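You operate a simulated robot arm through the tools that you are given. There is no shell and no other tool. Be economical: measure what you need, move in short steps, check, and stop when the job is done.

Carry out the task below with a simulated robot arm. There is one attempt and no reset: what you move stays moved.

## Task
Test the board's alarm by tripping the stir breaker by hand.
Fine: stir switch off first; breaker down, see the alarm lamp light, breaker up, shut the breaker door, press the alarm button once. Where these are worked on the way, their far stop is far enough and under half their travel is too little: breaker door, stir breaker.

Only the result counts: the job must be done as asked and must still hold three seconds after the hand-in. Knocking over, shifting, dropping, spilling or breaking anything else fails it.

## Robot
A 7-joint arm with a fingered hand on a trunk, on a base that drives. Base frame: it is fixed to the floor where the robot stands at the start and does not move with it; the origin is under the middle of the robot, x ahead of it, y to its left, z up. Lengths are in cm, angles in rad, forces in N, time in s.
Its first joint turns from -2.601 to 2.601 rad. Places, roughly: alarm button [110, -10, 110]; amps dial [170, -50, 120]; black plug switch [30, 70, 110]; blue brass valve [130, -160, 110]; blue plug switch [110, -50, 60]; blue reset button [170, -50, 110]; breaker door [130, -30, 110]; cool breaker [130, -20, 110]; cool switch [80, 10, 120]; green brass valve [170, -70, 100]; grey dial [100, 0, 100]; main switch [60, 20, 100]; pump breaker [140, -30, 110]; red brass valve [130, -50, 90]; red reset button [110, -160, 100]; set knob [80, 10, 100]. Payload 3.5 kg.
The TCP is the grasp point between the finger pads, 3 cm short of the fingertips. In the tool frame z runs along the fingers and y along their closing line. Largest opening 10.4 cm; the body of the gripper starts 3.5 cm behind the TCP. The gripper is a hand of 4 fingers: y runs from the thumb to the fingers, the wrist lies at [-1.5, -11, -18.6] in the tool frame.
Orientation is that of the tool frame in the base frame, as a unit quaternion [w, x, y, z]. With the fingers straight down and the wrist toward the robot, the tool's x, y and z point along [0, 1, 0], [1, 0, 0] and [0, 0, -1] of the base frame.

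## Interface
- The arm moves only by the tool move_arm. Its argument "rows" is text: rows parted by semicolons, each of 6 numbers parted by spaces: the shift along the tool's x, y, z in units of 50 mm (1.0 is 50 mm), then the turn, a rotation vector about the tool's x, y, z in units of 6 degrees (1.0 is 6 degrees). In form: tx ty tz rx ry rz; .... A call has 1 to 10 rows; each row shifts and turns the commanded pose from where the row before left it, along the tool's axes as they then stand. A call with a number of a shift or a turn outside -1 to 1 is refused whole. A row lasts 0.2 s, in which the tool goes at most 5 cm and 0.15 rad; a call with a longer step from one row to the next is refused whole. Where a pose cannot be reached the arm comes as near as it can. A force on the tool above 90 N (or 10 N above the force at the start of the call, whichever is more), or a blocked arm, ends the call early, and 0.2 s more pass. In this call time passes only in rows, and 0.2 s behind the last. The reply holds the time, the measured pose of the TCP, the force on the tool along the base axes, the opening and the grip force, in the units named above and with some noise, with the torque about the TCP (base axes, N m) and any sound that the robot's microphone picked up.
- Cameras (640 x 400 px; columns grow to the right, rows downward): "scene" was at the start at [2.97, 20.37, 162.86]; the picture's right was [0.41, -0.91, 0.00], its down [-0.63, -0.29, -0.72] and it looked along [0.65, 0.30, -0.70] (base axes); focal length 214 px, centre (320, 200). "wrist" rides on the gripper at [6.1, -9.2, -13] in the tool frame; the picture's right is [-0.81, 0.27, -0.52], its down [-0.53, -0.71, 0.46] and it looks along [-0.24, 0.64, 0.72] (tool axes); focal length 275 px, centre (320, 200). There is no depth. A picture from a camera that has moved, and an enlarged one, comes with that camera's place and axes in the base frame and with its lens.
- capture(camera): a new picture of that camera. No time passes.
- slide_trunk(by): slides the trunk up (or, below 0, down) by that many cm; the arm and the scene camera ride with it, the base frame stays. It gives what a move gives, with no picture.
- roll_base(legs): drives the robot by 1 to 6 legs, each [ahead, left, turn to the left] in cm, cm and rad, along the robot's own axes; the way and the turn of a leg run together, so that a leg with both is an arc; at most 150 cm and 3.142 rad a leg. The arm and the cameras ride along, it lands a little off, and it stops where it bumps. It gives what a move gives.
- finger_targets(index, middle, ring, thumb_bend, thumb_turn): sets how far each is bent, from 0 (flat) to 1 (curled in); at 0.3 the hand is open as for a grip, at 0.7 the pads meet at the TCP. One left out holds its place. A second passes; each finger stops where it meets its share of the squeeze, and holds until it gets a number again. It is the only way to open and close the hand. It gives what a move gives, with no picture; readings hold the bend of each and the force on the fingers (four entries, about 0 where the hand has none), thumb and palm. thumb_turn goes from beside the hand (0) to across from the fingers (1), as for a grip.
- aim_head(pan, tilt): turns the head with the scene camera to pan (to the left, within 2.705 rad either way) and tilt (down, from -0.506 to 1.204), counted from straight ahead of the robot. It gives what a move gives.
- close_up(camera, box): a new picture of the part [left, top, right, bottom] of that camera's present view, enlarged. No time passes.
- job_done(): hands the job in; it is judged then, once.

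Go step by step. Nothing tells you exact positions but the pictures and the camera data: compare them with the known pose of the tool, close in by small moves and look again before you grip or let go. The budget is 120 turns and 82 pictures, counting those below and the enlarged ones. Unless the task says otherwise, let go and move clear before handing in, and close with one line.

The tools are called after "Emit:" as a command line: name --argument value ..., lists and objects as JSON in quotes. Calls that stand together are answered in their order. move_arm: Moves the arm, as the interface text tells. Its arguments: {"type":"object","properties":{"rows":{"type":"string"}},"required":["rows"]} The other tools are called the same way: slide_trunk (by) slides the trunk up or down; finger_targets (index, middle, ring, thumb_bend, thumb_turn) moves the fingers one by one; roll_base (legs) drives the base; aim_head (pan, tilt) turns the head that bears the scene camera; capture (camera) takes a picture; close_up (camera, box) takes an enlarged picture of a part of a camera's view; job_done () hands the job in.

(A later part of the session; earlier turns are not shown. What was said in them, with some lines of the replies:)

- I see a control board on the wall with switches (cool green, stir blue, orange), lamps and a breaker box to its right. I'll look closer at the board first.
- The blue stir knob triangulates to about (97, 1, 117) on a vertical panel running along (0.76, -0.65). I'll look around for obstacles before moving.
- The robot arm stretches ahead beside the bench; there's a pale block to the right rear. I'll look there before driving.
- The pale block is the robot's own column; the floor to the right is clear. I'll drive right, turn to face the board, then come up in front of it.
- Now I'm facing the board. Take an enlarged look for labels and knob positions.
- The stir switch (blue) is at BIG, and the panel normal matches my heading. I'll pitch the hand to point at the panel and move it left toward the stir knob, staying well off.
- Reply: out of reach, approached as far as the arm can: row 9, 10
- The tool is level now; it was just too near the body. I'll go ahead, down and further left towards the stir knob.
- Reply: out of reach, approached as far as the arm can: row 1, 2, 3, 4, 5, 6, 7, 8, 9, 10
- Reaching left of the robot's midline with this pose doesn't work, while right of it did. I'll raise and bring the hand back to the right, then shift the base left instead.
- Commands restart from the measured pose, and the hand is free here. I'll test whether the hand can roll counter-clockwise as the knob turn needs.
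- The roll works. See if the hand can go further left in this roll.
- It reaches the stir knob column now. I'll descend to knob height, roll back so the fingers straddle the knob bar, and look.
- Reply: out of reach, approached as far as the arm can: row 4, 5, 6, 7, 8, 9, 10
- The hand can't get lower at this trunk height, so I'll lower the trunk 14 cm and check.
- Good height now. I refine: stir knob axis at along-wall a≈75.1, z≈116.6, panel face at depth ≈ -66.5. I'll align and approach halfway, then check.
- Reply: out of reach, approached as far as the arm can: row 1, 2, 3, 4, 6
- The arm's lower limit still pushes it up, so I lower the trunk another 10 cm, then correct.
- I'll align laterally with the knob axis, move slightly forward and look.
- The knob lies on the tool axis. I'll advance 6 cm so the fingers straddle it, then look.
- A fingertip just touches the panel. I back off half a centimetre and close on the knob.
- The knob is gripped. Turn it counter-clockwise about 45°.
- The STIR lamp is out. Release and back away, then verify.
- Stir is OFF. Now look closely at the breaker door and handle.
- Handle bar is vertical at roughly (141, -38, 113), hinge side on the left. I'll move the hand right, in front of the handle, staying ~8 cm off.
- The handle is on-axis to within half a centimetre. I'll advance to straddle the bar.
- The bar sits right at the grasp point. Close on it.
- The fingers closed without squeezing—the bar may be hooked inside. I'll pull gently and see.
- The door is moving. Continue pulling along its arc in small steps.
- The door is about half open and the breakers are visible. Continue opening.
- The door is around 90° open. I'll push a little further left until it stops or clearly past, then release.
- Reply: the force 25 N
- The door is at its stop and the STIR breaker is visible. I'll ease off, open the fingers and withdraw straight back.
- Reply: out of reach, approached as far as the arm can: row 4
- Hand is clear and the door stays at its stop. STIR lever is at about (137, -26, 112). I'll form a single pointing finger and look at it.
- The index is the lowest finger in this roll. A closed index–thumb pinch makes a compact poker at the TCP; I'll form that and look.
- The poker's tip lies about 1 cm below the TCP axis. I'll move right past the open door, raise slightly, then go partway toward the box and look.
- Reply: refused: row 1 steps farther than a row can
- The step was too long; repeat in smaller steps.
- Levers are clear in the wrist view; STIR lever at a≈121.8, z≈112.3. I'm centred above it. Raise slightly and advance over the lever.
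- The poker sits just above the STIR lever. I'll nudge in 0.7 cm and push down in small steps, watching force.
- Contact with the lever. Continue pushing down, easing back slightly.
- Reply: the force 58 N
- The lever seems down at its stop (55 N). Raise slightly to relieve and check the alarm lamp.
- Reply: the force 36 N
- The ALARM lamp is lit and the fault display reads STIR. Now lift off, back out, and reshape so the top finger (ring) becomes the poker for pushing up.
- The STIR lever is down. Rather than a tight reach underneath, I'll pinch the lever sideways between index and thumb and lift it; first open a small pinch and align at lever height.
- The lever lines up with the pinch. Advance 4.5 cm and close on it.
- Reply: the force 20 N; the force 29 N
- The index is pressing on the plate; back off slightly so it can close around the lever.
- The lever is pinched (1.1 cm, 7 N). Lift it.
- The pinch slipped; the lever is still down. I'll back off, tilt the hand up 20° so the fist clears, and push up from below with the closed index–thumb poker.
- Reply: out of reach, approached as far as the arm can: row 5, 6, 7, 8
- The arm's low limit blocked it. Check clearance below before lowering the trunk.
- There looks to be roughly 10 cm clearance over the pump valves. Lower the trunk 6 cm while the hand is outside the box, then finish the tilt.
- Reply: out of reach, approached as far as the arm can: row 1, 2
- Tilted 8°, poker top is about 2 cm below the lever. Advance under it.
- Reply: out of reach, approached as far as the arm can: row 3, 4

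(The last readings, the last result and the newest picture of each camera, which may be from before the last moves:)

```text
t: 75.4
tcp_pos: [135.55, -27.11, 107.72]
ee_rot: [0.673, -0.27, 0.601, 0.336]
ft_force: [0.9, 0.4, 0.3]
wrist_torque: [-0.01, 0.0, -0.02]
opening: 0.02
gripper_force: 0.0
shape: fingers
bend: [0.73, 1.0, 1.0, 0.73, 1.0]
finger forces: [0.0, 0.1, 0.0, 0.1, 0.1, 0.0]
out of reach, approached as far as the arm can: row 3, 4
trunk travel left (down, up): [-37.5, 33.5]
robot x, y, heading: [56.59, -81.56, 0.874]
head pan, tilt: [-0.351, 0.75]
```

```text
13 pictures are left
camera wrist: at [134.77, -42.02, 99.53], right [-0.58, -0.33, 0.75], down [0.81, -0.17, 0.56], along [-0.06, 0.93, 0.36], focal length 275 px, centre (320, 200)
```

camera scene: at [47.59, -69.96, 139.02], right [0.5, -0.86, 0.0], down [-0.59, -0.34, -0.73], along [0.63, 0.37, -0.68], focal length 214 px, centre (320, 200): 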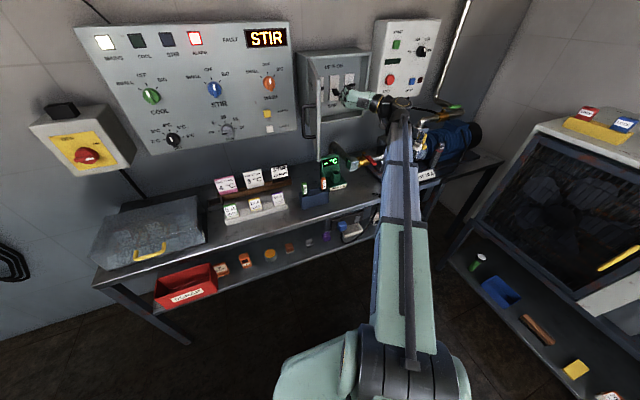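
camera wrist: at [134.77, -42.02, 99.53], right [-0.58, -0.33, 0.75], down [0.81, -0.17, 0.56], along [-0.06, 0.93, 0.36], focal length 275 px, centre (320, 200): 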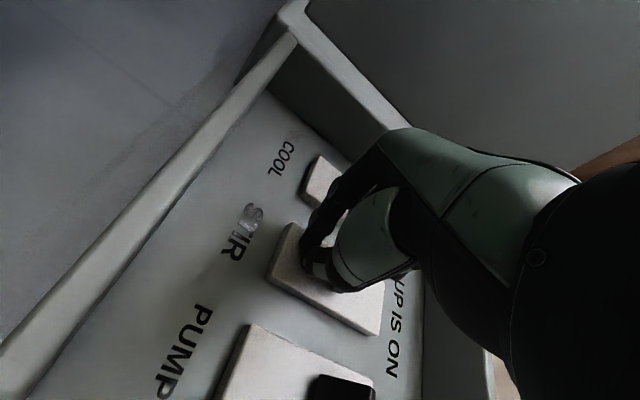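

No contact and the lever is hidden just above the poker. Push up in small steps.

Emit:
move_arm --rows "-0.2 0 0.03 0 0 0;-0.2 0 0.03 0 0 0;-0.2 0 0.03 0 0 0;-0.2 0 0.03 0 0 0"

Emit:
capture --camera "wrist"

```text
t: 76.4
tcp_pos: [135.62, -27.24, 110.83]
ee_rot: [0.675, -0.27, 0.599, 0.335]
ft_force: [-17.5, -21.4, -45.8]
wrist_torque: [-1.0, 0.65, -0.02]
opening: 0.0
gripper_force: 34.6
shape: fingers
bend: [0.73, 1.0, 1.0, 0.75, 0.98]
finger forces: [38.5, 0.1, 0.1, 0.1, 31.4, 0.0]
trunk travel left (down, up): [-37.5, 33.5]
robot x, y, heading: [56.18, -81.66, 0.879]
head pan, tilt: [-0.351, 0.75]
```

```text
12 pictures are left
camera wrist: at [135.03, -42.18, 102.72], right [-0.58, -0.33, 0.74], down [0.81, -0.17, 0.56], along [-0.06, 0.93, 0.36], focal length 275 px, centre (320, 200)
```

wrist: 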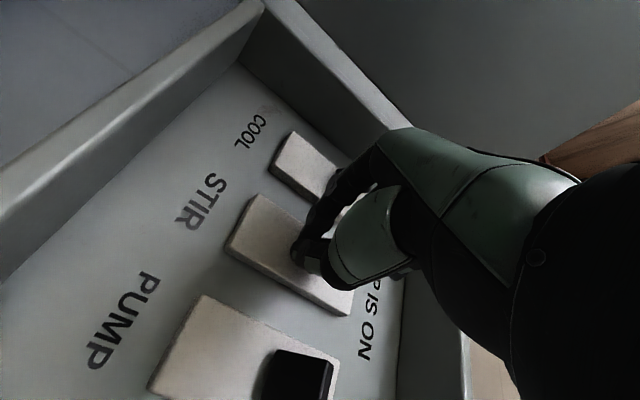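

46 N against something - likely the up stop. Ease down, back out and look.

Emit:
move_arm --rows "0.2 0 -0.05 0 0 0;0 0 -0.6 0 0 0;0 0 -0.9 0 0 0;0 0 -0.6 0 0 0"

Emit:
capture --camera "wrist"

Emit:
close_up --camera "scene" --box '[80, 10, 440, 190]'

```text
t: 77.4
tcp_pos: [128.81, -35.27, 108.95]
ee_rot: [0.677, -0.269, 0.596, 0.337]
ft_force: [0.4, 0.9, 0.7]
wrist_torque: [0.0, 0.0, -0.01]
opening: 0.0
gripper_force: 0.1
shape: fingers
bend: [0.73, 1.0, 1.0, 0.72, 1.0]
finger forces: [0.1, 0.0, 0.0, 0.0, 0.1, 0.0]
trunk travel left (down, up): [-37.5, 33.5]
robot x, y, heading: [56.29, -81.53, 0.874]
head pan, tilt: [-0.351, 0.75]
```

```text
11 pictures are left
camera wrist: at [128.23, -50.14, 100.67], right [-0.59, -0.33, 0.74], down [0.81, -0.17, 0.57], along [-0.06, 0.93, 0.37], focal length 275 px, centre (320, 200)
```

wrist: 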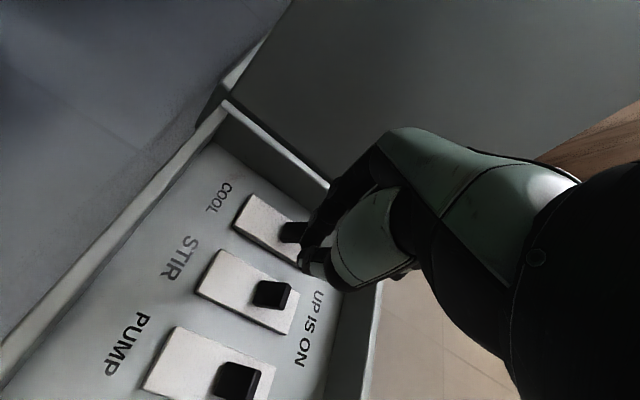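

```text
1.78 times, centred on (260, 100) of scene
camera zoom: at [47.59, -69.97, 133.02], right [0.5, -0.87, 0.0], down [-0.59, -0.34, -0.73], along [0.63, 0.37, -0.68], focal length 381 px, centre (427, 378)
```

zoom: 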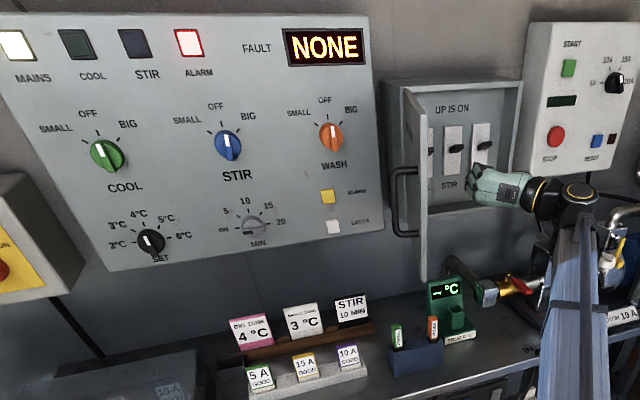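

Breaker is up, fault reads NONE, alarm lamp still latched. Next: shut the door; I'll level the hand, back out and go round to the left of the open door.

Emit:
move_arm --rows "0 0 0 0 0.7 0;0 0 0 0 0.7 0;0 0 -1 0 0 0;0 0 -1 0 0 0;0 0 -1 0 0 0;0 0 -1 0 0 0;0 0 -0.9 0 0 0"

Emit:
move_arm --rows "0 1 0 0 0 0;0 1 0 0 0 0;0 1 0 0 0 0;0 1 0 0 0 0;0 1 0 0 0 0;0 1 0 0 0 0"

```text
t: 79.0
tcp_pos: [113.55, -54.57, 109.17]
ee_rot: [0.632, -0.293, 0.645, 0.316]
ft_force: [1.1, 0.2, -0.8]
wrist_torque: [0.01, 0.02, 0.01]
opening: 0.02
gripper_force: 0.1
shape: fingers
bend: [0.73, 1.0, 1.0, 0.72, 1.0]
finger forces: [0.0, 0.1, 0.0, 0.0, 0.0, 0.0]
trunk travel left (down, up): [-37.5, 33.5]
robot x, y, heading: [56.11, -81.56, 0.88]
head pan, tilt: [-0.351, 0.75]
```

```text
t: 80.4
tcp_pos: [90.39, -35.58, 110.32]
ee_rot: [0.632, -0.292, 0.644, 0.316]
ft_force: [0.0, -0.3, 0.4]
wrist_torque: [-0.01, 0.01, 0.01]
opening: 0.0
gripper_force: 0.0
shape: fingers
bend: [0.73, 1.0, 1.0, 0.72, 1.0]
finger forces: [0.0, 0.0, 0.1, 0.1, 0.0, 0.0]
trunk travel left (down, up): [-37.5, 33.5]
robot x, y, heading: [56.2, -81.65, 0.877]
head pan, tilt: [-0.351, 0.75]
```

I'm left of the door edge, outside it. Check the view before going in.

Emit:
capture --camera "wrist"

```text
9 pictures are left
camera wrist: at [89.11, -51.13, 103.91], right [-0.51, -0.25, 0.82], down [0.86, -0.11, 0.5], along [-0.04, 0.96, 0.27], focal length 275 px, centre (320, 200)
```

wrist: 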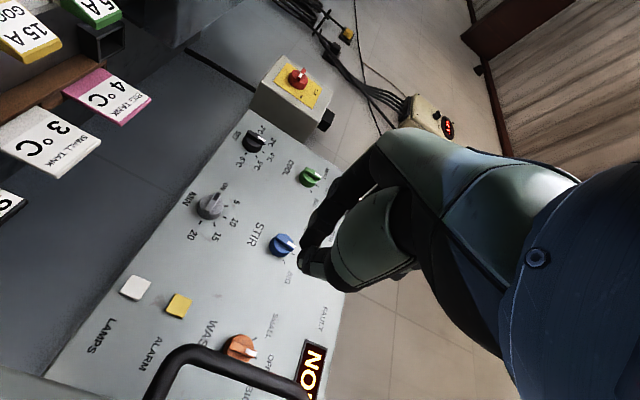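

Handle bar is at a≈99, d≈-42. I'll shift a bit left, go in beside it, then sweep right to swing the door closed.

Emit:
move_arm --rows "0 0.6 0 0 0 0;0 0 0.9 0 0 0;0 0 0.9 0 0 0;0 0 0.8 0 0 0;0 -0.7 0 0 0 0;0 -0.7 0 0 0 0;0 -0.7 0 0 0 0;0 -0.7 0 0 0 0"

Emit:
close_up --camera "scene" --box '[200, 30, 440, 190]'

```text
t: 82.2
tcp_pos: [106.56, -32.09, 109.65]
ee_rot: [0.632, -0.293, 0.644, 0.315]
ft_force: [0.8, 0.3, 0.1]
wrist_torque: [0.0, -0.02, -0.01]
opening: 0.03
gripper_force: 0.0
shape: fingers
bend: [0.73, 1.0, 1.0, 0.72, 1.0]
finger forces: [0.1, 0.0, 0.1, 0.0, 0.0, 0.1]
trunk travel left (down, up): [-37.5, 33.5]
robot x, y, heading: [56.22, -81.66, 0.876]
head pan, tilt: [-0.351, 0.75]
```

```text
2.50 times, centred on (320, 110) of scene
camera zoom: at [47.58, -69.96, 133.02], right [0.5, -0.87, 0.0], down [-0.59, -0.34, -0.73], along [0.63, 0.37, -0.68], focal length 536 px, centre (320, 425)
```

zoom: 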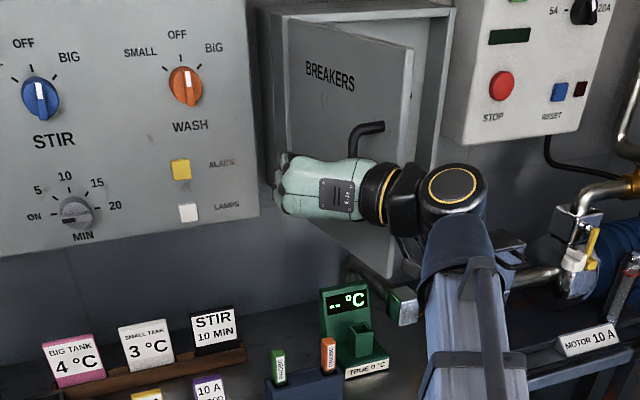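

The door is swinging shut. Continue sweeping right and then forward.

Emit:
move_arm --rows "0 -0.7 0.2 0 0 0;0 -0.7 0.3 0 0 0;0 -0.6 0.4 0 0 0;0 -0.5 0.4 0 0 0;0 -0.5 0.4 0 0 0;0 -0.3 0.4 0 0 0;0 -0.3 0.3 0 0 0"

Emit:
close_up --camera "scene" --box '[200, 30, 440, 190]'

```text
t: 83.8
tcp_pos: [128.25, -34.1, 109.03]
ee_rot: [0.631, -0.292, 0.645, 0.317]
ft_force: [0.1, 0.0, 0.8]
wrist_torque: [0.0, 0.01, 0.01]
opening: 0.02
gripper_force: 0.0
shape: fingers
bend: [0.73, 1.0, 1.0, 0.74, 1.0]
finger forces: [0.0, 0.0, 0.1, 0.1, 0.1, 0.0]
trunk travel left (down, up): [-37.5, 33.5]
robot x, y, heading: [56.06, -81.43, 0.873]
head pan, tilt: [-0.351, 0.75]
```

```text
2.50 times, centred on (320, 110) of scene
camera zoom: at [47.59, -69.95, 133.02], right [0.5, -0.87, 0.0], down [-0.59, -0.34, -0.73], along [0.63, 0.37, -0.68], focal length 536 px, centre (320, 425)
```

zoom: 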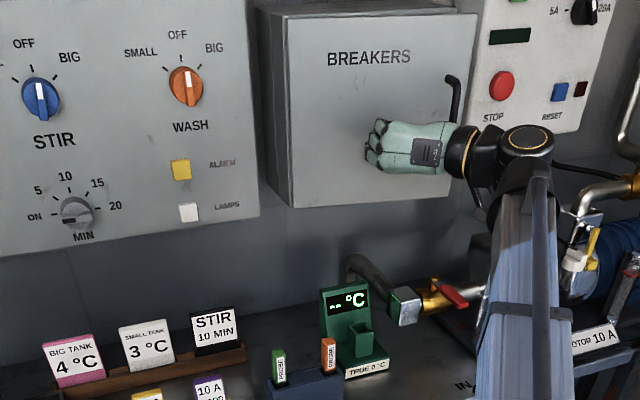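

Almost shut. Press it forward to its stop.

Emit:
move_arm --rows "0 0 0.5 0 0 0;0 0 0.4 0 0 0;0 0 0.2 0 0 0;0 0 0.15 0 0 0"

```text
t: 84.8
tcp_pos: [131.35, -30.86, 109.28]
ee_rot: [0.63, -0.294, 0.645, 0.317]
ft_force: [-27.0, -33.2, -1.3]
wrist_torque: [-0.21, 0.22, 0.01]
opening: 0.0
gripper_force: 31.0
shape: fingers
bend: [0.74, 1.0, 1.0, 0.76, 1.0]
finger forces: [26.1, 0.0, 0.0, 0.1, 35.9, 0.1]
trunk travel left (down, up): [-37.5, 33.5]
robot x, y, heading: [56.28, -81.67, 0.874]
head pan, tilt: [-0.351, 0.75]
stopped in row 4: the force on the tool passed its limit at 96 N (the readings are from after the stop); the commanded pose is now the measured one
```

The door is pressed firmly shut. Back off and move in front of the yellow ALARM button, computed at (112.2, -7.4, 105.6).

Emit:
move_arm --rows "0 0 -0.8 0 0 0;0 0 -0.9 0 0 0;0 0 -0.7 0 0 0;0 1 0 0 0 0;0 1 0 0 0 0;0 1 0 0 0 0;0 1 0 0 0 0;0 1 0 0 0 0;0 0.9 0 0 0 0;0.5 0 0 0 0 0"

Emit:
close_up --camera "scene" --box '[200, 30, 440, 190]'

```text
t: 87.0
tcp_pos: [100.89, -20.67, 107.42]
ee_rot: [0.63, -0.295, 0.646, 0.316]
ft_force: [0.7, -0.4, -0.2]
wrist_torque: [-0.02, -0.01, -0.01]
opening: 0.0
gripper_force: 0.1
shape: fingers
bend: [0.73, 1.0, 1.0, 0.73, 1.0]
finger forces: [0.0, 0.0, 0.1, 0.0, 0.0, 0.0]
trunk travel left (down, up): [-37.5, 33.5]
robot x, y, heading: [56.14, -81.55, 0.876]
head pan, tilt: [-0.351, 0.75]
```

```text
2.50 times, centred on (320, 110) of scene
camera zoom: at [47.5, -70.06, 133.02], right [0.5, -0.87, 0.0], down [-0.59, -0.34, -0.73], along [0.63, 0.37, -0.68], focal length 536 px, centre (320, 425)
```

zoom: 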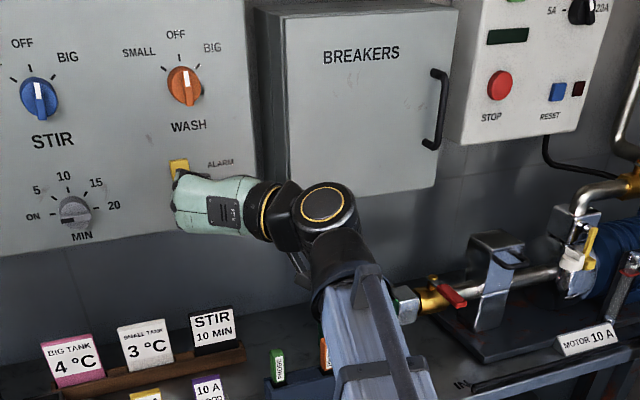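

Door is shut. Advance toward the button and verify aim.

Emit:
move_arm --rows "0.1 0 0.6 0 0 0;0 0 0.6 0 0 0;0 0 0.5 0 0 0"

Emit:
capture --camera "wrist"

```text
t: 87.8
tcp_pos: [106.43, -14.28, 107.02]
ee_rot: [0.63, -0.294, 0.646, 0.315]
ft_force: [0.1, -0.3, -0.4]
wrist_torque: [0.0, 0.02, 0.02]
opening: 0.0
gripper_force: 0.0
shape: fingers
bend: [0.73, 1.0, 1.0, 0.73, 1.0]
finger forces: [0.0, 0.0, 0.0, 0.0, 0.0, 0.1]
trunk travel left (down, up): [-37.5, 33.5]
robot x, y, heading: [56.61, -81.59, 0.873]
head pan, tilt: [-0.351, 0.75]
```

```text
5 pictures are left
camera wrist: at [105.3, -30.04, 100.67], right [-0.51, -0.24, 0.82], down [0.86, -0.1, 0.5], along [-0.04, 0.96, 0.26], focal length 275 px, centre (320, 200)
```

wrist: 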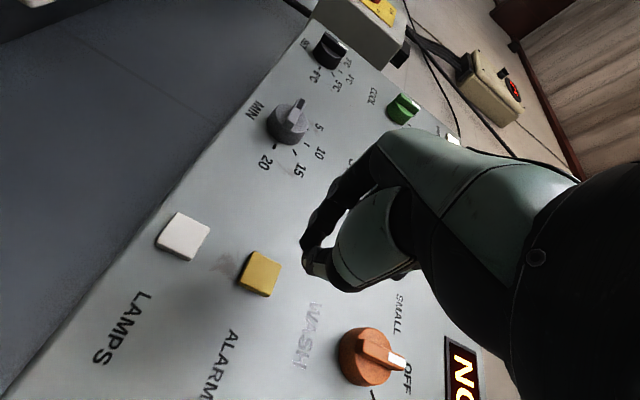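

Aim projects exactly onto the yellow button. Approach, then press with small steps.

Emit:
move_arm --rows "0 0 0.45 0 0 0;0 0 0.4 0 0 0"

Emit:
move_arm --rows "0 0 0.12 0 0 0"

```text
t: 88.4
tcp_pos: [109.31, -11.18, 107.05]
ee_rot: [0.63, -0.294, 0.645, 0.316]
ft_force: [0.0, 0.4, 0.8]
wrist_torque: [0.03, 0.02, -0.04]
opening: 0.0
gripper_force: 0.1
shape: fingers
bend: [0.73, 1.0, 1.0, 0.73, 1.0]
finger forces: [0.0, 0.0, 0.1, 0.0, 0.0, 0.1]
trunk travel left (down, up): [-37.5, 33.5]
robot x, y, heading: [55.85, -81.73, 0.873]
head pan, tilt: [-0.351, 0.75]
```

```text
t: 88.8
tcp_pos: [109.57, -10.73, 106.96]
ee_rot: [0.63, -0.294, 0.646, 0.316]
ft_force: [0.2, 0.3, 0.1]
wrist_torque: [0.01, 0.02, -0.02]
opening: 0.0
gripper_force: 0.1
shape: fingers
bend: [0.73, 1.0, 1.0, 0.73, 1.0]
finger forces: [0.0, 0.0, 0.1, 0.1, 0.1, 0.0]
trunk travel left (down, up): [-37.5, 33.5]
robot x, y, heading: [56.24, -81.92, 0.87]
head pan, tilt: [-0.351, 0.75]
```

No contact yet; continue stepwise.

Emit:
move_arm --rows "0 0 0.1 0 0 0"

Emit:
move_arm --rows "0 0 0.1 0 0 0"

```text
t: 89.2
tcp_pos: [109.74, -10.3, 106.94]
ee_rot: [0.63, -0.294, 0.646, 0.316]
ft_force: [-1.1, -1.9, 0.3]
wrist_torque: [0.0, 0.0, -0.07]
opening: 0.0
gripper_force: 0.0
shape: fingers
bend: [0.73, 1.0, 1.0, 0.73, 1.0]
finger forces: [0.0, 0.0, 0.0, 0.0, 0.0, 0.0]
trunk travel left (down, up): [-37.5, 33.5]
robot x, y, heading: [56.4, -81.75, 0.874]
head pan, tilt: [-0.351, 0.75]
heard: click
```

```text
t: 89.6
tcp_pos: [110.07, -10.05, 106.93]
ee_rot: [0.63, -0.296, 0.645, 0.316]
ft_force: [-5.6, -10.7, -0.9]
wrist_torque: [-0.05, 0.06, -0.16]
opening: 0.01
gripper_force: 8.6
shape: fingers
bend: [0.73, 1.0, 1.0, 0.73, 1.0]
finger forces: [0.0, 0.0, 0.1, 0.1, 17.0, 0.0]
trunk travel left (down, up): [-37.5, 33.5]
robot x, y, heading: [56.25, -81.95, 0.879]
head pan, tilt: [-0.351, 0.75]
```

A click was heard and the button is pressed. Retreat straight back and check the lamps.

Emit:
move_arm --rows "0 0 -0.6 0 0 0;0 0 -0.9 0 0 0;0 0 -0.9 0 0 0;0 -1 0 0 0 0;0 -1 0 0 0 0"

Emit:
close_up --camera "scene" --box '[80, 10, 440, 190]'

```text
t: 90.8
tcp_pos: [110.35, -25.22, 106.83]
ee_rot: [0.63, -0.294, 0.646, 0.316]
ft_force: [0.0, 0.2, 0.2]
wrist_torque: [-0.01, 0.02, 0.02]
opening: 0.01
gripper_force: 0.1
shape: fingers
bend: [0.73, 1.0, 1.0, 0.73, 1.0]
finger forces: [0.0, 0.0, 0.0, 0.0, 0.0, 0.1]
trunk travel left (down, up): [-37.5, 33.5]
robot x, y, heading: [56.41, -81.67, 0.87]
head pan, tilt: [-0.351, 0.75]
```

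```text
1.78 times, centred on (260, 100) of scene
camera zoom: at [47.51, -70.05, 133.01], right [0.5, -0.87, 0.0], down [-0.59, -0.34, -0.73], along [0.63, 0.37, -0.68], focal length 381 px, centre (427, 378)
```

zoom: 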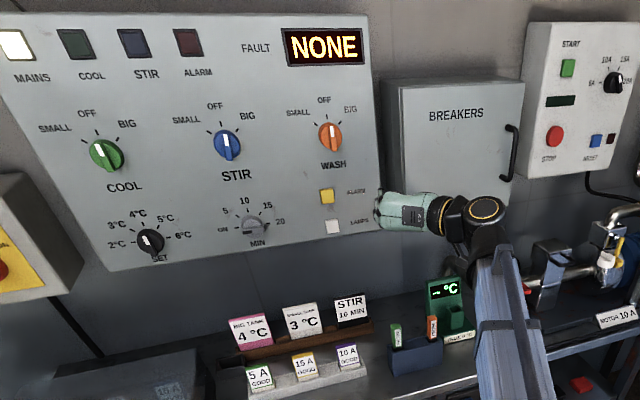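

The alarm lamp is out, the fault display reads NONE, the stir switch is off, the door is shut and the hand is clear. I'm handing in.

Emit:
job_done

```text
The job is handed in.
```

The alarm test is done and handed in: with the stir switch off, tripping the stir breaker lit the alarm lamp; I then put the breaker back up, shut the door and pressed the alarm button once, which cleared the lamp.
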